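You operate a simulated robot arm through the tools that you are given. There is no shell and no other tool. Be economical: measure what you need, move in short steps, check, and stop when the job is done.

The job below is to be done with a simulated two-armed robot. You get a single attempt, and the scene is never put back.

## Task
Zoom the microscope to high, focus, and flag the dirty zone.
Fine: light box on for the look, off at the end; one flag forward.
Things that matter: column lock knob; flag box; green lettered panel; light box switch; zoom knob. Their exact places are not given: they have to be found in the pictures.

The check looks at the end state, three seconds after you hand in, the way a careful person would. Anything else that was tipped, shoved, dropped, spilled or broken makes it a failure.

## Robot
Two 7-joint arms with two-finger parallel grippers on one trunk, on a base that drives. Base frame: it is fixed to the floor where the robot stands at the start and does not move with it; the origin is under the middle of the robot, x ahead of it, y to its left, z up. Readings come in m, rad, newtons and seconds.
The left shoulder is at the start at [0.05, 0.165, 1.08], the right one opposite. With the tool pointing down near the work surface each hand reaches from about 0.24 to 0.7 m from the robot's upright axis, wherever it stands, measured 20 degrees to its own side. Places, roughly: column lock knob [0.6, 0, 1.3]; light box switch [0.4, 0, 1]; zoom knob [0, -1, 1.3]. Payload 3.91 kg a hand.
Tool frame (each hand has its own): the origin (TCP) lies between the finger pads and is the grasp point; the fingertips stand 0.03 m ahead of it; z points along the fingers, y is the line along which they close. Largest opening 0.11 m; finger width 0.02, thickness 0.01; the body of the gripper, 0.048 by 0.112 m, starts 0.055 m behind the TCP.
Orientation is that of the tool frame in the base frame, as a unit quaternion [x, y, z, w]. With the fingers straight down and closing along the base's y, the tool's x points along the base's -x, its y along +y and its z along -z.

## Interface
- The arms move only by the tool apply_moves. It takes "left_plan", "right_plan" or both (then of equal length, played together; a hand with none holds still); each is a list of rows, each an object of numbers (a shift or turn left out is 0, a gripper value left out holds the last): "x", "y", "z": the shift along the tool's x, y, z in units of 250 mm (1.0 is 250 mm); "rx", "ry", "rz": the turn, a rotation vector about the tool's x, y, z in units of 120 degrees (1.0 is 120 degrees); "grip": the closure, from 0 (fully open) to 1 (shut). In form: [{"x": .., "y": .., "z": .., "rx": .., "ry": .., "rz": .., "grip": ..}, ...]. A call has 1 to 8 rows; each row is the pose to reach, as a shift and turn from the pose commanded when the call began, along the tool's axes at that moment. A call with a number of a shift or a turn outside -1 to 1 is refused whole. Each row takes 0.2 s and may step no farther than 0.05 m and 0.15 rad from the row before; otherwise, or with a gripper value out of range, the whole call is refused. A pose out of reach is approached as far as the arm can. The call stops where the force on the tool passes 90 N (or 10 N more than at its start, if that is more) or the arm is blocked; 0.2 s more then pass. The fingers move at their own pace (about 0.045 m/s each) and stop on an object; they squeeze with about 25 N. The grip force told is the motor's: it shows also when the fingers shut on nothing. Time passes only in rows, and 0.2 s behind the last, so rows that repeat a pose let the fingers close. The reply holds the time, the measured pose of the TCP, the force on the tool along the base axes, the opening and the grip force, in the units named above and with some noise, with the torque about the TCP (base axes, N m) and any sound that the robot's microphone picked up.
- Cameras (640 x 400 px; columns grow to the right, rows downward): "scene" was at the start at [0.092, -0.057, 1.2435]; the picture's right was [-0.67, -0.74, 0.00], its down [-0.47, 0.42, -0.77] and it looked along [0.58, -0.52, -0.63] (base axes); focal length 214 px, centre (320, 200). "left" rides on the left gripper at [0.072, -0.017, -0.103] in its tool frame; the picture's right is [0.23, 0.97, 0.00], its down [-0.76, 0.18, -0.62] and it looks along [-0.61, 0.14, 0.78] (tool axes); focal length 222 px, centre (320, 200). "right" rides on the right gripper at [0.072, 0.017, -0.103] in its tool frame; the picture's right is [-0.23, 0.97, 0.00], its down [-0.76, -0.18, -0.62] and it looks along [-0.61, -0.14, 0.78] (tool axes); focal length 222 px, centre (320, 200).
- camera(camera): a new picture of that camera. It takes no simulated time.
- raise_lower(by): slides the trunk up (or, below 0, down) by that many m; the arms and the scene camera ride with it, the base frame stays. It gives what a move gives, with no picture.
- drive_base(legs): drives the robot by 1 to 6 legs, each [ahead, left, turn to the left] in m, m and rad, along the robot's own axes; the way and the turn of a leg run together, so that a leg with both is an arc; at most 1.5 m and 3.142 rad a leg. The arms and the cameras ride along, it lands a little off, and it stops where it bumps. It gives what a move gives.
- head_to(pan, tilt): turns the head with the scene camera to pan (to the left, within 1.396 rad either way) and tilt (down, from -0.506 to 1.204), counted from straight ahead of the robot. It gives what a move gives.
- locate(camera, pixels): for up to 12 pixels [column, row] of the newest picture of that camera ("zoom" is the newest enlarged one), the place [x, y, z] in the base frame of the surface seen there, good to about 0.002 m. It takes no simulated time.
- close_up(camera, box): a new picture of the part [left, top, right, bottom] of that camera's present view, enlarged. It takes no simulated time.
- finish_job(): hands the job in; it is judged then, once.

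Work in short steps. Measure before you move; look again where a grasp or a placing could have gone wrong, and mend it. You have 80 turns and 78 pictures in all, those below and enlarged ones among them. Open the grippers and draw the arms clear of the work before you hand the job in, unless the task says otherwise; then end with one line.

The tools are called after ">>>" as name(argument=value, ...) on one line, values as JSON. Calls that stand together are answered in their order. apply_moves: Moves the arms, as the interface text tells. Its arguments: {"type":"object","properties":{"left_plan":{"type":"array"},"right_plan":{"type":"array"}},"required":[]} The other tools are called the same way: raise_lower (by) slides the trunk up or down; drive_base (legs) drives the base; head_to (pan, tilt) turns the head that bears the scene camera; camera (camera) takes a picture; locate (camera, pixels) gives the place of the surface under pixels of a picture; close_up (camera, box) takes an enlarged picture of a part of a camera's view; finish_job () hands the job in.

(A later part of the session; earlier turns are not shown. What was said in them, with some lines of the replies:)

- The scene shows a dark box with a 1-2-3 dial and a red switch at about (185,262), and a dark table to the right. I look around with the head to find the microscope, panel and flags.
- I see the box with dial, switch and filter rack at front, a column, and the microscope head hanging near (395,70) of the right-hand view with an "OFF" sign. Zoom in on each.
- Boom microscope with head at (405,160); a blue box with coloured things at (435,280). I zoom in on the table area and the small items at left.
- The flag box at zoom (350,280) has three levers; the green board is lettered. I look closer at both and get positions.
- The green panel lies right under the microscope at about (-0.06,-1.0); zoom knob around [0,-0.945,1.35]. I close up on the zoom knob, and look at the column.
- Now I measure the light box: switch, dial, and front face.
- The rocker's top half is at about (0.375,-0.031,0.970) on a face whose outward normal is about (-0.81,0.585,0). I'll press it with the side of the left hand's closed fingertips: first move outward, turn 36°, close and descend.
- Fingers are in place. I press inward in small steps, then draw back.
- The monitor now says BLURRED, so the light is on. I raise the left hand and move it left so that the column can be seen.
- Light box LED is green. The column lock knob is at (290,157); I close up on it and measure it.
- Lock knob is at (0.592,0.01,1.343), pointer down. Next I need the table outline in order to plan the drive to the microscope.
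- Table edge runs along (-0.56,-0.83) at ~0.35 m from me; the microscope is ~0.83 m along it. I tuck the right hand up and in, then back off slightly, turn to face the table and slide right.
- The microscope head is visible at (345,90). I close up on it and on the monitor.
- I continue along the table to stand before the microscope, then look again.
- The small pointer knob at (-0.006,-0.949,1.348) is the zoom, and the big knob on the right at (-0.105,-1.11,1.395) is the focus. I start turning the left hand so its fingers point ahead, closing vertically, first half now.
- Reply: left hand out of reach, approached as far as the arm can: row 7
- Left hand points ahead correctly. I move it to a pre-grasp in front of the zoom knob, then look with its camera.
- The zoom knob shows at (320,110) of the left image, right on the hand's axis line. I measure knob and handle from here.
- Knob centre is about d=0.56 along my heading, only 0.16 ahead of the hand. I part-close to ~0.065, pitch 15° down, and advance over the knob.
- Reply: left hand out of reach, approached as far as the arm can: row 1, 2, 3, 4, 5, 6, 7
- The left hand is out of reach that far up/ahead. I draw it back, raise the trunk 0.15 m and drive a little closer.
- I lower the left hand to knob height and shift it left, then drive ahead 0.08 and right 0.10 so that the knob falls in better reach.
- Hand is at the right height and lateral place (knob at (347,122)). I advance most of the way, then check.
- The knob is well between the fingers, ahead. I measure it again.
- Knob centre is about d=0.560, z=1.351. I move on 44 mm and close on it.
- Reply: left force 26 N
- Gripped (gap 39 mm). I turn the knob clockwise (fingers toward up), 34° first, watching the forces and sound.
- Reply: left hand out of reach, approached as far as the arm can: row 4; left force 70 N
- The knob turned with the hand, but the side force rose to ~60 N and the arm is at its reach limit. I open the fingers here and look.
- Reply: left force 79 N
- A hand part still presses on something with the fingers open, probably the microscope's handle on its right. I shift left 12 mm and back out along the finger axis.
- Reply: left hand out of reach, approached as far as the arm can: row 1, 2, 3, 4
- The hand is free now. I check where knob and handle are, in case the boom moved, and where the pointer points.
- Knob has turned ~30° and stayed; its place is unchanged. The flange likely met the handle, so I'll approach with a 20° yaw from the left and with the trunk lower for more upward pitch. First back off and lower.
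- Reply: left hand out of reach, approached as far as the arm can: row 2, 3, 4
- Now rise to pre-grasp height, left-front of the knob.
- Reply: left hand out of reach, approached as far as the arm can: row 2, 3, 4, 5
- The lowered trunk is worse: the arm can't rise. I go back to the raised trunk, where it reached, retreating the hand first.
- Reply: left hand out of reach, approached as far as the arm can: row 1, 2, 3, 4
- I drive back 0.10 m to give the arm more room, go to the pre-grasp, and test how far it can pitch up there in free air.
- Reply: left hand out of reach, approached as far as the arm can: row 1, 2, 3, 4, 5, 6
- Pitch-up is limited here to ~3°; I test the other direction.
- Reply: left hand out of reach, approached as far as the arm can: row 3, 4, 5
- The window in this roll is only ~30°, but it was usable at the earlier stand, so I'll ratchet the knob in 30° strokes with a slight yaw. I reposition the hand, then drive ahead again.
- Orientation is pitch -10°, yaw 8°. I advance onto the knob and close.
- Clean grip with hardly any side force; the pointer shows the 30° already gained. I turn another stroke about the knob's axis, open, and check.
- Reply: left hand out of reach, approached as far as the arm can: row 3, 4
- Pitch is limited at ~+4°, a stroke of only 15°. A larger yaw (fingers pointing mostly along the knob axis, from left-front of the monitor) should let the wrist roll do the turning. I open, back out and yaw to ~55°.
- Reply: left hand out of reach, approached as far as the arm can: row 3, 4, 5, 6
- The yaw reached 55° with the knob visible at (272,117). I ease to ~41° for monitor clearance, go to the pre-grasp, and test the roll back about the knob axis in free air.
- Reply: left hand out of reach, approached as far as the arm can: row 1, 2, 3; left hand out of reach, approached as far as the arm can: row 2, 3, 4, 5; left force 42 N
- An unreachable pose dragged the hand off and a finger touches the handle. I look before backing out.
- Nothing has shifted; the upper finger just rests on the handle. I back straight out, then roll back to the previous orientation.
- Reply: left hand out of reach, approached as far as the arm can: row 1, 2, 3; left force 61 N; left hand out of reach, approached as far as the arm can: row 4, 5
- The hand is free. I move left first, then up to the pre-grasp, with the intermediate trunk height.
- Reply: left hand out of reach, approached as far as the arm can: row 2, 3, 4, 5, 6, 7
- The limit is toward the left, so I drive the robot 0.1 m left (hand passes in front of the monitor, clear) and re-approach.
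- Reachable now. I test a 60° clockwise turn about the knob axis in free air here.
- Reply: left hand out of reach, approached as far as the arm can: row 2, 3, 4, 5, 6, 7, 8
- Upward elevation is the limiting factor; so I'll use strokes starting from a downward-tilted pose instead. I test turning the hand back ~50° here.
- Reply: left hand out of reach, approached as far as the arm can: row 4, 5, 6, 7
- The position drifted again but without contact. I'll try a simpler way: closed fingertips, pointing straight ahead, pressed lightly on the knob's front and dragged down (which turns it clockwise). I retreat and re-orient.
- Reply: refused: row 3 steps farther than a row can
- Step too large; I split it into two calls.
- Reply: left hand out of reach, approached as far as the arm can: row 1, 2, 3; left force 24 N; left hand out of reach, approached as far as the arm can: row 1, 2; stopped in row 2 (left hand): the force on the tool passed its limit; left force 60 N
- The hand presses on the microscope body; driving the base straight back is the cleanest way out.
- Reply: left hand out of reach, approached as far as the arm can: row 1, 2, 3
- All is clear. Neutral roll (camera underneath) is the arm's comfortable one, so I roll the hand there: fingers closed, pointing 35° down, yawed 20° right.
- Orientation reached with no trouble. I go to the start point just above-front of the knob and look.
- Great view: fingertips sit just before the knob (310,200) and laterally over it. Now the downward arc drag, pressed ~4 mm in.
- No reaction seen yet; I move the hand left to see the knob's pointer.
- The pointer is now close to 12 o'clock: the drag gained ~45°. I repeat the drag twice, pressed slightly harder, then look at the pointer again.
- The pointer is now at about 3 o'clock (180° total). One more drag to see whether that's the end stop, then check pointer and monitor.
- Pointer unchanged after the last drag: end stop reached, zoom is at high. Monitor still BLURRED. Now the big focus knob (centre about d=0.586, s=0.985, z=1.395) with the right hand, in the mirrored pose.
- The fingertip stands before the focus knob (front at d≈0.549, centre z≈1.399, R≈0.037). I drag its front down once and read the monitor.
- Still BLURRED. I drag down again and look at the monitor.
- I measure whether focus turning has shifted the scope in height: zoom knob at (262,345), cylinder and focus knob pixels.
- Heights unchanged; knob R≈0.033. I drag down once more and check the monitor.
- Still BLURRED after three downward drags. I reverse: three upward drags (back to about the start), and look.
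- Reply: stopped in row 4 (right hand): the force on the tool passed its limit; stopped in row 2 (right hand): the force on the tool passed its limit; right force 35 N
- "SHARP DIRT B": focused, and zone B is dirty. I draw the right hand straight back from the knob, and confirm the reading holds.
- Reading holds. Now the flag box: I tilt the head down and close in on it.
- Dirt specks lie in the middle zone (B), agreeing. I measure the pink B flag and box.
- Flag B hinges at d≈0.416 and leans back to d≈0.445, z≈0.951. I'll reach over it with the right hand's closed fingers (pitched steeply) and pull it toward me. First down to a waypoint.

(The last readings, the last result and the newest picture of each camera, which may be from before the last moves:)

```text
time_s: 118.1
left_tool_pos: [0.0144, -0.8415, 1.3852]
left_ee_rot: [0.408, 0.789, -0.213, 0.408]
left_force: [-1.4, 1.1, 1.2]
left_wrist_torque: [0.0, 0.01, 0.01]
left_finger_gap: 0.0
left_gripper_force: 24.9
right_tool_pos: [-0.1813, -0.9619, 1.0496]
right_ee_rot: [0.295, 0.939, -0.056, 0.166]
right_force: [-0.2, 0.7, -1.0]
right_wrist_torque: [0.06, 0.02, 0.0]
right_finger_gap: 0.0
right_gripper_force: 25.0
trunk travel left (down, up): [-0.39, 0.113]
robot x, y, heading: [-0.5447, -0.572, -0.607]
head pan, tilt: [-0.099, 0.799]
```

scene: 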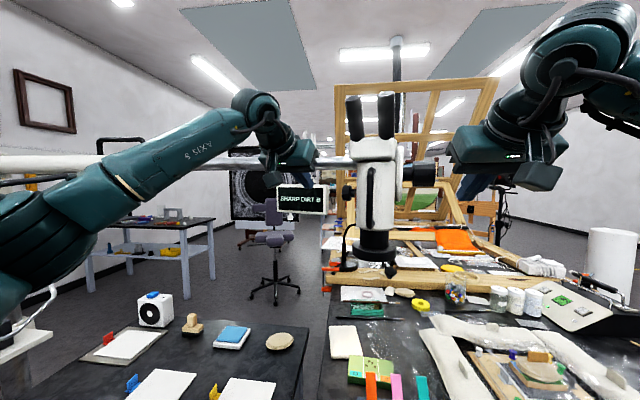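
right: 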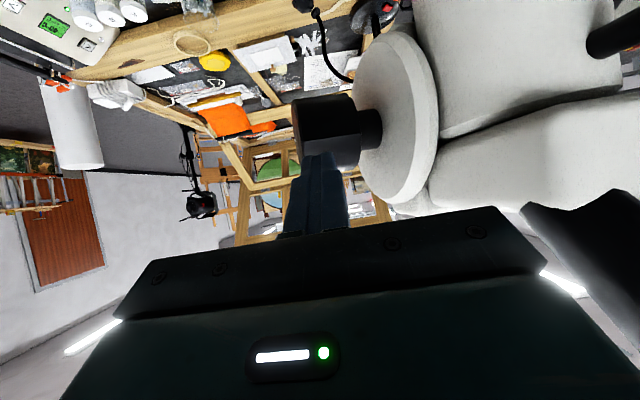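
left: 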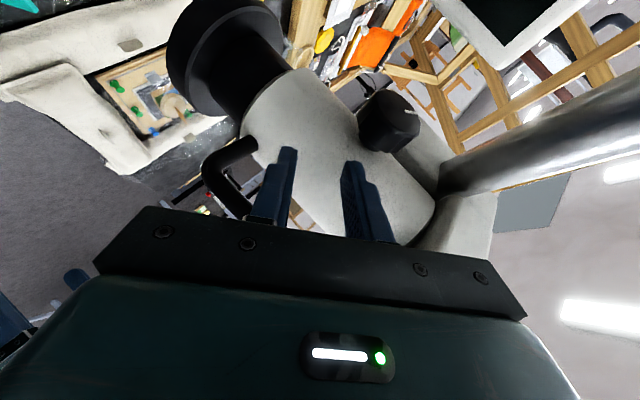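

Good pose. Now over and behind flag B, down, and pull toward me.

>>> apply_moves(right_plan=[{"x": -0.1, "z": 0.1}, {"x": -0.19, "z": 0.199}, {"x": -0.145, "z": 0.32}, {"x": -0.101, "z": 0.439}, {"x": -0.019, "z": 0.408}, {"x": 0.072, "z": 0.366}, {"x": 0.161, "z": 0.341}, {"x": 0.219, "z": 0.337}])

>>> apply_moves(right_plan=[{"x": -0.03, "z": -0.1}, {"x": -0.03, "z": -0.28}, {"x": 0.1, "z": -0.42}, {"x": 0.25, "z": -0.5}])

>>> close_up(camera="scene", box=[240, 120, 400, 220])

```text
time_s: 119.9
left_tool_pos: [0.0092, -0.8379, 1.39]
left_ee_rot: [0.409, 0.787, -0.214, 0.41]
left_force: [0.3, -0.3, 0.1]
left_wrist_torque: [-0.01, 0.0, -0.03]
left_finger_gap: 0.0001
left_gripper_force: 25.1
right_tool_pos: [-0.1963, -0.9522, 0.9653]
right_ee_rot: [0.294, 0.936, -0.057, 0.187]
right_force: [7.2, -11.1, 60.0]
right_wrist_torque: [-0.32, -0.4, 0.19]
right_finger_gap: 0.0004
right_gripper_force: 24.4
trunk travel left (down, up): [-0.39, 0.113]
robot x, y, heading: [-0.5457, -0.5709, -0.605]
head pan, tilt: [-0.099, 0.799]
```

```text
time_s: 120.9
left_tool_pos: [0.0129, -0.841, 1.3868]
left_ee_rot: [0.409, 0.788, -0.213, 0.408]
left_force: [-0.5, -0.3, 0.1]
left_wrist_torque: [0.02, 0.0, 0.0]
left_finger_gap: 0.0001
left_gripper_force: 25.3
right_tool_pos: [-0.2847, -0.8887, 1.0469]
right_ee_rot: [0.294, 0.94, -0.056, 0.166]
right_force: [-0.1, -0.9, 0.0]
right_wrist_torque: [0.01, -0.01, -0.01]
right_finger_gap: 0.0
right_gripper_force: 25.0
trunk travel left (down, up): [-0.39, 0.113]
robot x, y, heading: [-0.5439, -0.5681, -0.609]
head pan, tilt: [-0.099, 0.799]
```

```text
4.00 times, centred on (320, 170) of scene
```

zoom: 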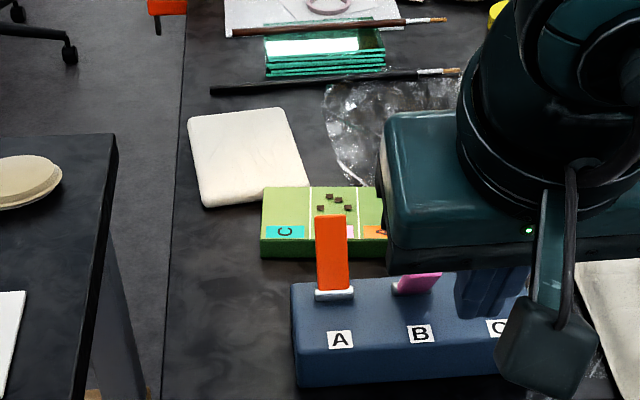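

The hand hides the flag and the tip met 60 N downward reaction. I move the hand up and right to see.

>>> apply_moves(right_plan=[{"y": -0.15, "z": -0.1}, {"y": -0.3, "z": -0.2}, {"y": -0.45, "z": -0.3}, {"y": -0.6, "z": -0.4}])

>>> close_up(camera="scene", box=[280, 145, 392, 215])

>>> locate(camera="zoom", pixels=[[291, 145], [293, 235], [430, 225], [440, 290], [415, 250], [420, 200], [415, 270], [560, 235], [345, 280]])

```text
time_s: 121.9
left_tool_pos: [0.0125, -0.8414, 1.3862]
left_ee_rot: [0.409, 0.788, -0.213, 0.407]
left_force: [-0.3, -0.2, 0.4]
left_wrist_torque: [0.01, -0.04, -0.02]
left_finger_gap: 0.0002
left_gripper_force: 24.5
right_tool_pos: [-0.3978, -0.9937, 1.1408]
right_ee_rot: [0.294, 0.94, -0.056, 0.167]
right_force: [-0.2, -0.2, -0.1]
right_wrist_torque: [0.02, -0.02, 0.0]
right_finger_gap: 0.0
right_gripper_force: 24.7
trunk travel left (down, up): [-0.39, 0.113]
robot x, y, heading: [-0.5463, -0.5714, -0.603]
head pan, tilt: [-0.099, 0.799]
```

```text
5.71 times, centred on (336, 180) of scene
```

zoom: 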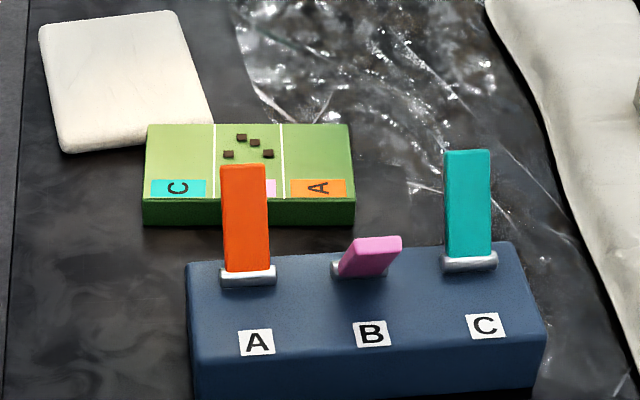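

```text
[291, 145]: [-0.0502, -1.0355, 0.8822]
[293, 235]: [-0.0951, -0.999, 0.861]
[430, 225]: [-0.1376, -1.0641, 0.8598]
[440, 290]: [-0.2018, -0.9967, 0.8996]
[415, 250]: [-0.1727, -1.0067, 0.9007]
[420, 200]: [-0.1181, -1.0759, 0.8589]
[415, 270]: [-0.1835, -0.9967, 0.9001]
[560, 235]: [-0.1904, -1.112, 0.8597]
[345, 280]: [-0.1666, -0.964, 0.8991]
```

The pink flag now appears foreshortened, i.e. leaning toward the camera. I confirm with points on it.

>>> locate(camera="zoom", pixels=[[375, 244], [365, 262], [350, 272], [360, 280], [245, 170], [248, 275], [470, 155], [470, 265], [370, 333], [255, 342]])

```text
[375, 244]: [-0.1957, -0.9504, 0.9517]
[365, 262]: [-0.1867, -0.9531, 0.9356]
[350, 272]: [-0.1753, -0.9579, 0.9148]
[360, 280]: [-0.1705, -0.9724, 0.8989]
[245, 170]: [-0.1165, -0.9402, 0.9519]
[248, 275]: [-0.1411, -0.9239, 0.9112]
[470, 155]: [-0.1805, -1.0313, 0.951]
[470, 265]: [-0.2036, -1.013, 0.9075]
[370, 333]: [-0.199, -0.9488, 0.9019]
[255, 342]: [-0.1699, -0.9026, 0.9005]
```

Flag B is fully forward (top d≈0.382), A and C back. Now back to the light box: I retract the left hand from the monitor and turn it tool-down.

>>> apply_moves(left_plan=[{"x": 0.072, "y": -0.046, "z": -0.103}, {"x": 0.144, "y": -0.091, "z": -0.205}, {"x": 0.216, "y": -0.137, "z": -0.308}, {"x": 0.288, "y": -0.183, "z": -0.411}, {"x": 0.36, "y": -0.228, "z": -0.513}, {"x": 0.432, "y": -0.274, "z": -0.616}])

>>> apply_moves(left_plan=[{"ry": 0.0654}, {"ry": 0.131}, {"ry": 0.196}, {"ry": 0.262}, {"ry": 0.327}, {"ry": 0.393}, {"ry": 0.458}])

>>> apply_moves(left_plan=[{"rz": 0.067, "z": 0.15}, {"rz": 0.133, "z": 0.3}, {"rz": 0.133, "z": 0.45}, {"rz": 0.133, "z": 0.6}])

>>> drive_base(legs=[[0, 0.4, 0], [0, 0.378, 0], [0, 0, 0.605]])

```text
time_s: 123.3
left_tool_pos: [-0.1522, -0.7263, 1.3867]
left_ee_rot: [0.408, 0.789, -0.213, 0.407]
left_force: [-0.3, -1.3, 0.6]
left_wrist_torque: [-0.01, 0.02, 0.03]
left_finger_gap: 0.0002
left_gripper_force: 24.8
right_tool_pos: [-0.396, -0.9938, 1.1406]
right_ee_rot: [0.295, 0.939, -0.057, 0.167]
right_force: [0.1, 0.4, 0.0]
right_wrist_torque: [0.02, 0.0, -0.02]
right_finger_gap: 0.0
right_gripper_force: 25.0
trunk travel left (down, up): [-0.39, 0.113]
robot x, y, heading: [-0.5435, -0.5651, -0.602]
head pan, tilt: [-0.099, 0.799]
```

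```text
time_s: 124.9
left_tool_pos: [-0.1521, -0.7262, 1.387]
left_ee_rot: [0.462, 0.887, -0.001, -0.001]
left_force: [-0.4, -0.4, 0.0]
left_wrist_torque: [0.02, -0.05, -0.02]
left_finger_gap: 0.0
left_gripper_force: 25.0
right_tool_pos: [-0.3984, -0.9946, 1.1423]
right_ee_rot: [0.294, 0.939, -0.056, 0.167]
right_force: [-1.5, -0.5, 0.3]
right_wrist_torque: [0.02, -0.06, 0.02]
right_finger_gap: 0.0
right_gripper_force: 25.2
trunk travel left (down, up): [-0.39, 0.113]
robot x, y, heading: [-0.5436, -0.5659, -0.607]
head pan, tilt: [-0.099, 0.799]
```

```text
time_s: 125.9
left_tool_pos: [-0.1514, -0.7245, 1.2358]
left_ee_rot: [0.579, 0.815, -0.001, -0.002]
left_force: [1.0, -0.9, -0.8]
left_wrist_torque: [0.02, 0.02, 0.03]
left_finger_gap: 0.0
left_gripper_force: 25.7
right_tool_pos: [-0.3977, -0.9955, 1.1403]
right_ee_rot: [0.295, 0.939, -0.057, 0.166]
right_force: [-0.7, -0.6, -0.3]
right_wrist_torque: [0.03, 0.0, 0.0]
right_finger_gap: 0.0
right_gripper_force: 25.1
trunk travel left (down, up): [-0.39, 0.113]
robot x, y, heading: [-0.5414, -0.5681, -0.607]
head pan, tilt: [-0.099, 0.799]
```

```text
time_s: 132.1
left_tool_pos: [0.3165, 0.172, 1.2345]
left_ee_rot: [0.31, 0.951, -0.002, -0.002]
left_force: [0.5, -0.7, 0.5]
left_wrist_torque: [-0.01, 0.0, -0.01]
left_finger_gap: 0.0
left_gripper_force: 24.7
right_tool_pos: [0.2678, -0.1872, 1.1414]
right_ee_rot: [0.001, 0.984, -0.004, 0.176]
right_force: [1.1, 0.3, 0.0]
right_wrist_torque: [0.03, -0.01, -0.03]
right_finger_gap: 0.0005
right_gripper_force: 25.0
trunk travel left (down, up): [-0.39, 0.113]
robot x, y, heading: [-0.0967, 0.077, 0.001]
head pan, tilt: [-0.099, 0.799]
```

Robot is back near the light box with the hand in the same orientation as before. I look at the switch and measure it.

>>> head_to(pan=-0.2, tilt=0.6)

>>> close_up(camera="scene", box=[240, 150, 400, 250])

```text
time_s: 132.8
left_tool_pos: [0.316, 0.1732, 1.2349]
left_ee_rot: [0.31, 0.951, -0.002, -0.001]
left_force: [0.6, 0.1, 0.3]
left_wrist_torque: [-0.03, -0.01, 0.0]
left_finger_gap: 0.0001
left_gripper_force: 25.7
right_tool_pos: [0.2684, -0.1885, 1.1411]
right_ee_rot: [0.001, 0.984, -0.004, 0.177]
right_force: [-0.3, 0.0, -0.6]
right_wrist_torque: [-0.04, -0.02, 0.04]
right_finger_gap: 0.0
right_gripper_force: 25.0
trunk travel left (down, up): [-0.39, 0.113]
robot x, y, heading: [-0.0965, 0.0802, 0.001]
head pan, tilt: [-0.201, 0.6]
```

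```text
4.00 times, centred on (320, 200) of scene
```

zoom: 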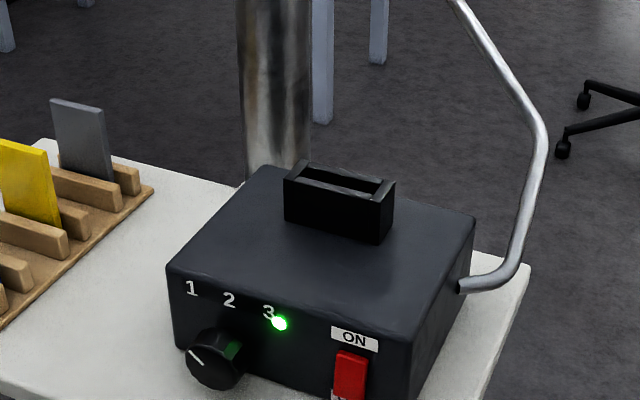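

>>> locate(camera="zoom", pixels=[[350, 355], [350, 370], [350, 385], [345, 395], [353, 338], [310, 370], [400, 380], [361, 380]])

```text
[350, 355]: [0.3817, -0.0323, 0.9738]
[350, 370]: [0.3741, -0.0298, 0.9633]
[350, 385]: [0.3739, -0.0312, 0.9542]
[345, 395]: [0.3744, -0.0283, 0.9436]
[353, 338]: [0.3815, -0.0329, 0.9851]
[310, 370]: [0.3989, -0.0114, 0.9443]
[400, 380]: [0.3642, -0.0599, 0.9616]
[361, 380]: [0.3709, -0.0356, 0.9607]
```

The rocker's lower half sticks out at (0.374,-0.031), z 0.943–0.96. I bring the left fingertips to it at a 45° pitch, aimed at the lower half.

>>> apply_moves(left_plan=[{"x": -0.059, "y": -0.087, "z": 0.117, "ry": -0.0625}, {"x": -0.118, "y": -0.175, "z": 0.233, "ry": -0.125}, {"x": -0.177, "y": -0.262, "z": 0.35, "ry": -0.1875}, {"x": -0.236, "y": -0.349, "z": 0.467, "ry": -0.25}, {"x": -0.295, "y": -0.437, "z": 0.583, "ry": -0.3125}, {"x": -0.354, "y": -0.524, "z": 0.7, "ry": -0.375}])

>>> apply_moves(left_plan=[{"x": 0.092, "z": 0.092}, {"x": 0.184, "z": 0.184}, {"x": 0.277, "z": 0.277}])

>>> close_up(camera="left", box=[200, 60, 440, 210])

```text
time_s: 134.2
left_tool_pos: [0.3106, 0.0135, 1.06]
left_ee_rot: [0.286, 0.878, -0.121, 0.363]
left_force: [-0.3, 0.3, -0.7]
left_wrist_torque: [0.01, -0.02, 0.0]
left_finger_gap: 0.0
left_gripper_force: 24.6
right_tool_pos: [0.2677, -0.19, 1.1399]
right_ee_rot: [0.001, 0.984, -0.003, 0.176]
right_force: [-0.3, 0.4, 0.7]
right_wrist_torque: [-0.02, -0.04, 0.03]
right_finger_gap: 0.0
right_gripper_force: 25.5
trunk travel left (down, up): [-0.39, 0.113]
robot x, y, heading: [-0.0955, 0.0779, -0.001]
head pan, tilt: [-0.201, 0.6]
```

```text
time_s: 135.1
left_tool_pos: [0.3106, 0.0138, 0.9631]
left_ee_rot: [0.286, 0.879, -0.12, 0.363]
left_force: [0.1, -0.2, -0.6]
left_wrist_torque: [-0.01, 0.05, 0.0]
left_finger_gap: 0.0
left_gripper_force: 25.6
right_tool_pos: [0.2685, -0.1881, 1.1404]
right_ee_rot: [0.001, 0.984, -0.004, 0.176]
right_force: [-0.1, 0.4, 0.1]
right_wrist_torque: [0.03, -0.02, -0.03]
right_finger_gap: 0.0
right_gripper_force: 25.1
trunk travel left (down, up): [-0.39, 0.113]
robot x, y, heading: [-0.096, 0.0779, 0.001]
head pan, tilt: [-0.201, 0.6]
```

```text
2.67 times, centred on (320, 135) of left
```

zoom: 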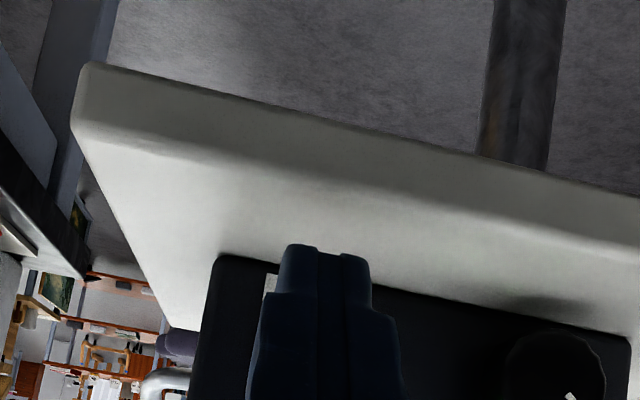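

Computed lateral misalignment is ~1 mm. I press the lower half in and back off, then check.

>>> apply_moves(left_plan=[{"x": -0.07, "z": 0.07}, {"x": -0.12, "z": 0.12}, {"x": -0.145, "z": 0.145}, {"x": -0.163, "z": 0.163}, {"x": -0.168, "z": 0.168}, {"x": -0.1, "z": 0.1}, {"x": 0.0, "z": 0.0}, {"x": 0.08, "y": 0.1, "z": -0.08}])

>>> apply_moves(left_plan=[{"y": 0.1, "x": -0.12, "z": -0.14}, {"y": 0.2, "x": -0.24, "z": -0.28}, {"y": 0.3, "x": -0.36, "z": -0.4}, {"y": 0.44, "x": -0.36, "z": -0.48}, {"y": 0.6, "x": -0.36, "z": -0.5, "grip": 0}, {"y": 0.7, "x": -0.36, "z": -0.5, "grip": 0}, {"y": 0.7, "x": -0.36, "z": -0.5, "grip": 0}])

>>> close_up(camera="scene", box=[240, 170, 400, 270])

```text
time_s: 136.8
left_tool_pos: [0.3001, 0.0525, 0.9627]
left_ee_rot: [0.285, 0.879, -0.119, 0.363]
left_force: [-0.2, -0.4, 0.4]
left_wrist_torque: [0.0, -0.02, -0.01]
left_finger_gap: 0.0
left_gripper_force: 24.9
right_tool_pos: [0.2685, -0.1876, 1.1408]
right_ee_rot: [0.001, 0.984, -0.004, 0.177]
right_force: [0.0, 0.0, 0.1]
right_wrist_torque: [-0.02, 0.01, 0.0]
right_finger_gap: 0.0003
right_gripper_force: 25.0
trunk travel left (down, up): [-0.39, 0.113]
robot x, y, heading: [-0.0961, 0.0765, -0.0]
head pan, tilt: [-0.201, 0.6]
```

```text
refused: row 1 steps farther than a row can; nothing moved
```

```text
4.00 times, centred on (320, 220) of scene
```

zoom: 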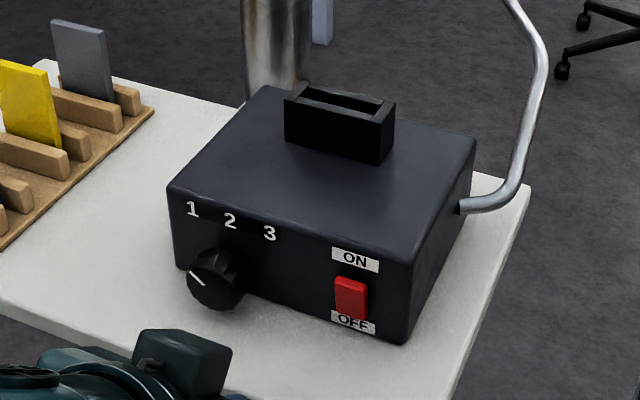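

The LED is out: light off. I lift the left hand clear and open both grippers.

>>> apply_moves(left_plan=[{"y": 0.05, "x": -0.1, "z": -0.12}, {"y": 0.1, "x": -0.2, "z": -0.24}, {"y": 0.2, "x": -0.28, "z": -0.34}, {"y": 0.35, "x": -0.3, "z": -0.4}, {"y": 0.5, "x": -0.3, "z": -0.4, "grip": 0}, {"y": 0.5, "x": -0.3, "z": -0.4, "grip": 0}, {"y": 0.5, "x": -0.3, "z": -0.4, "grip": 0}, {"y": 0.5, "x": -0.3, "z": -0.4, "grip": 0}], right_plan=[{"z": -0.05}, {"z": -0.1}, {"z": -0.15}, {"z": -0.2}, {"z": -0.2, "grip": 0}, {"z": -0.2, "grip": 0}, {"z": -0.2, "grip": 0}, {"z": -0.2, "grip": 0}])

>>> head_to(pan=-1.2, tilt=0.35)

>>> camera(camera="scene")

```text
time_s: 138.7
left_tool_pos: [0.3637, 0.1617, 1.0865]
left_ee_rot: [0.286, 0.879, -0.121, 0.363]
left_force: [-0.5, -0.2, -0.8]
left_wrist_torque: [0.02, 0.01, 0.0]
left_finger_gap: 0.0868
left_gripper_force: 0.0
right_tool_pos: [0.2509, -0.1876, 1.1884]
right_ee_rot: [0.0, 0.984, -0.004, 0.176]
right_force: [-0.8, 0.0, 0.8]
right_wrist_torque: [-0.01, -0.04, -0.02]
right_finger_gap: 0.0865
right_gripper_force: 0.0
trunk travel left (down, up): [-0.39, 0.113]
robot x, y, heading: [-0.0959, 0.0765, -0.003]
head pan, tilt: [-0.201, 0.6]
```

```text
time_s: 139.9
left_tool_pos: [0.3628, 0.1622, 1.087]
left_ee_rot: [0.287, 0.879, -0.12, 0.362]
left_force: [-0.2, -0.2, 0.4]
left_wrist_torque: [0.04, 0.06, 0.04]
left_finger_gap: 0.1102
left_gripper_force: 0.2
right_tool_pos: [0.251, -0.188, 1.1877]
right_ee_rot: [0.001, 0.984, -0.005, 0.175]
right_force: [0.8, 0.4, 0.3]
right_wrist_torque: [0.01, -0.02, -0.03]
right_finger_gap: 0.11
right_gripper_force: 0.0
trunk travel left (down, up): [-0.39, 0.113]
robot x, y, heading: [-0.0967, 0.0794, -0.004]
head pan, tilt: [-1.201, 0.351]
```

```text
1 pictures are left
```

scene: 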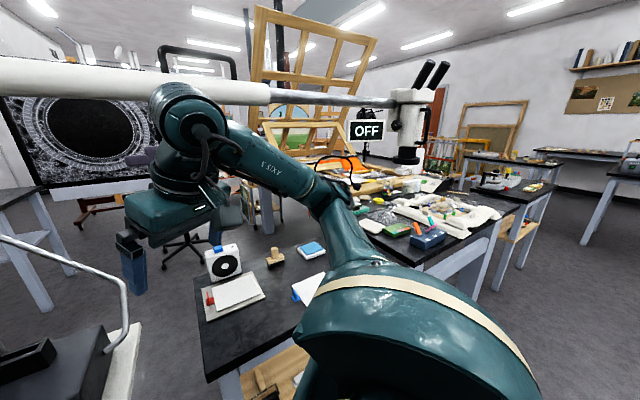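

Monitor reads OFF, everything stands, hands are open and clear. I hand in.

>>> finish_job()

```text
The job is handed in.
```

The job is handed in: zoom is at its high stop, the microscope read "SHARP DIRT B", only flag B is forward, the light box is off again, and both hands are open and clear; the flag box slid about 5 mm when I pulled the flag.
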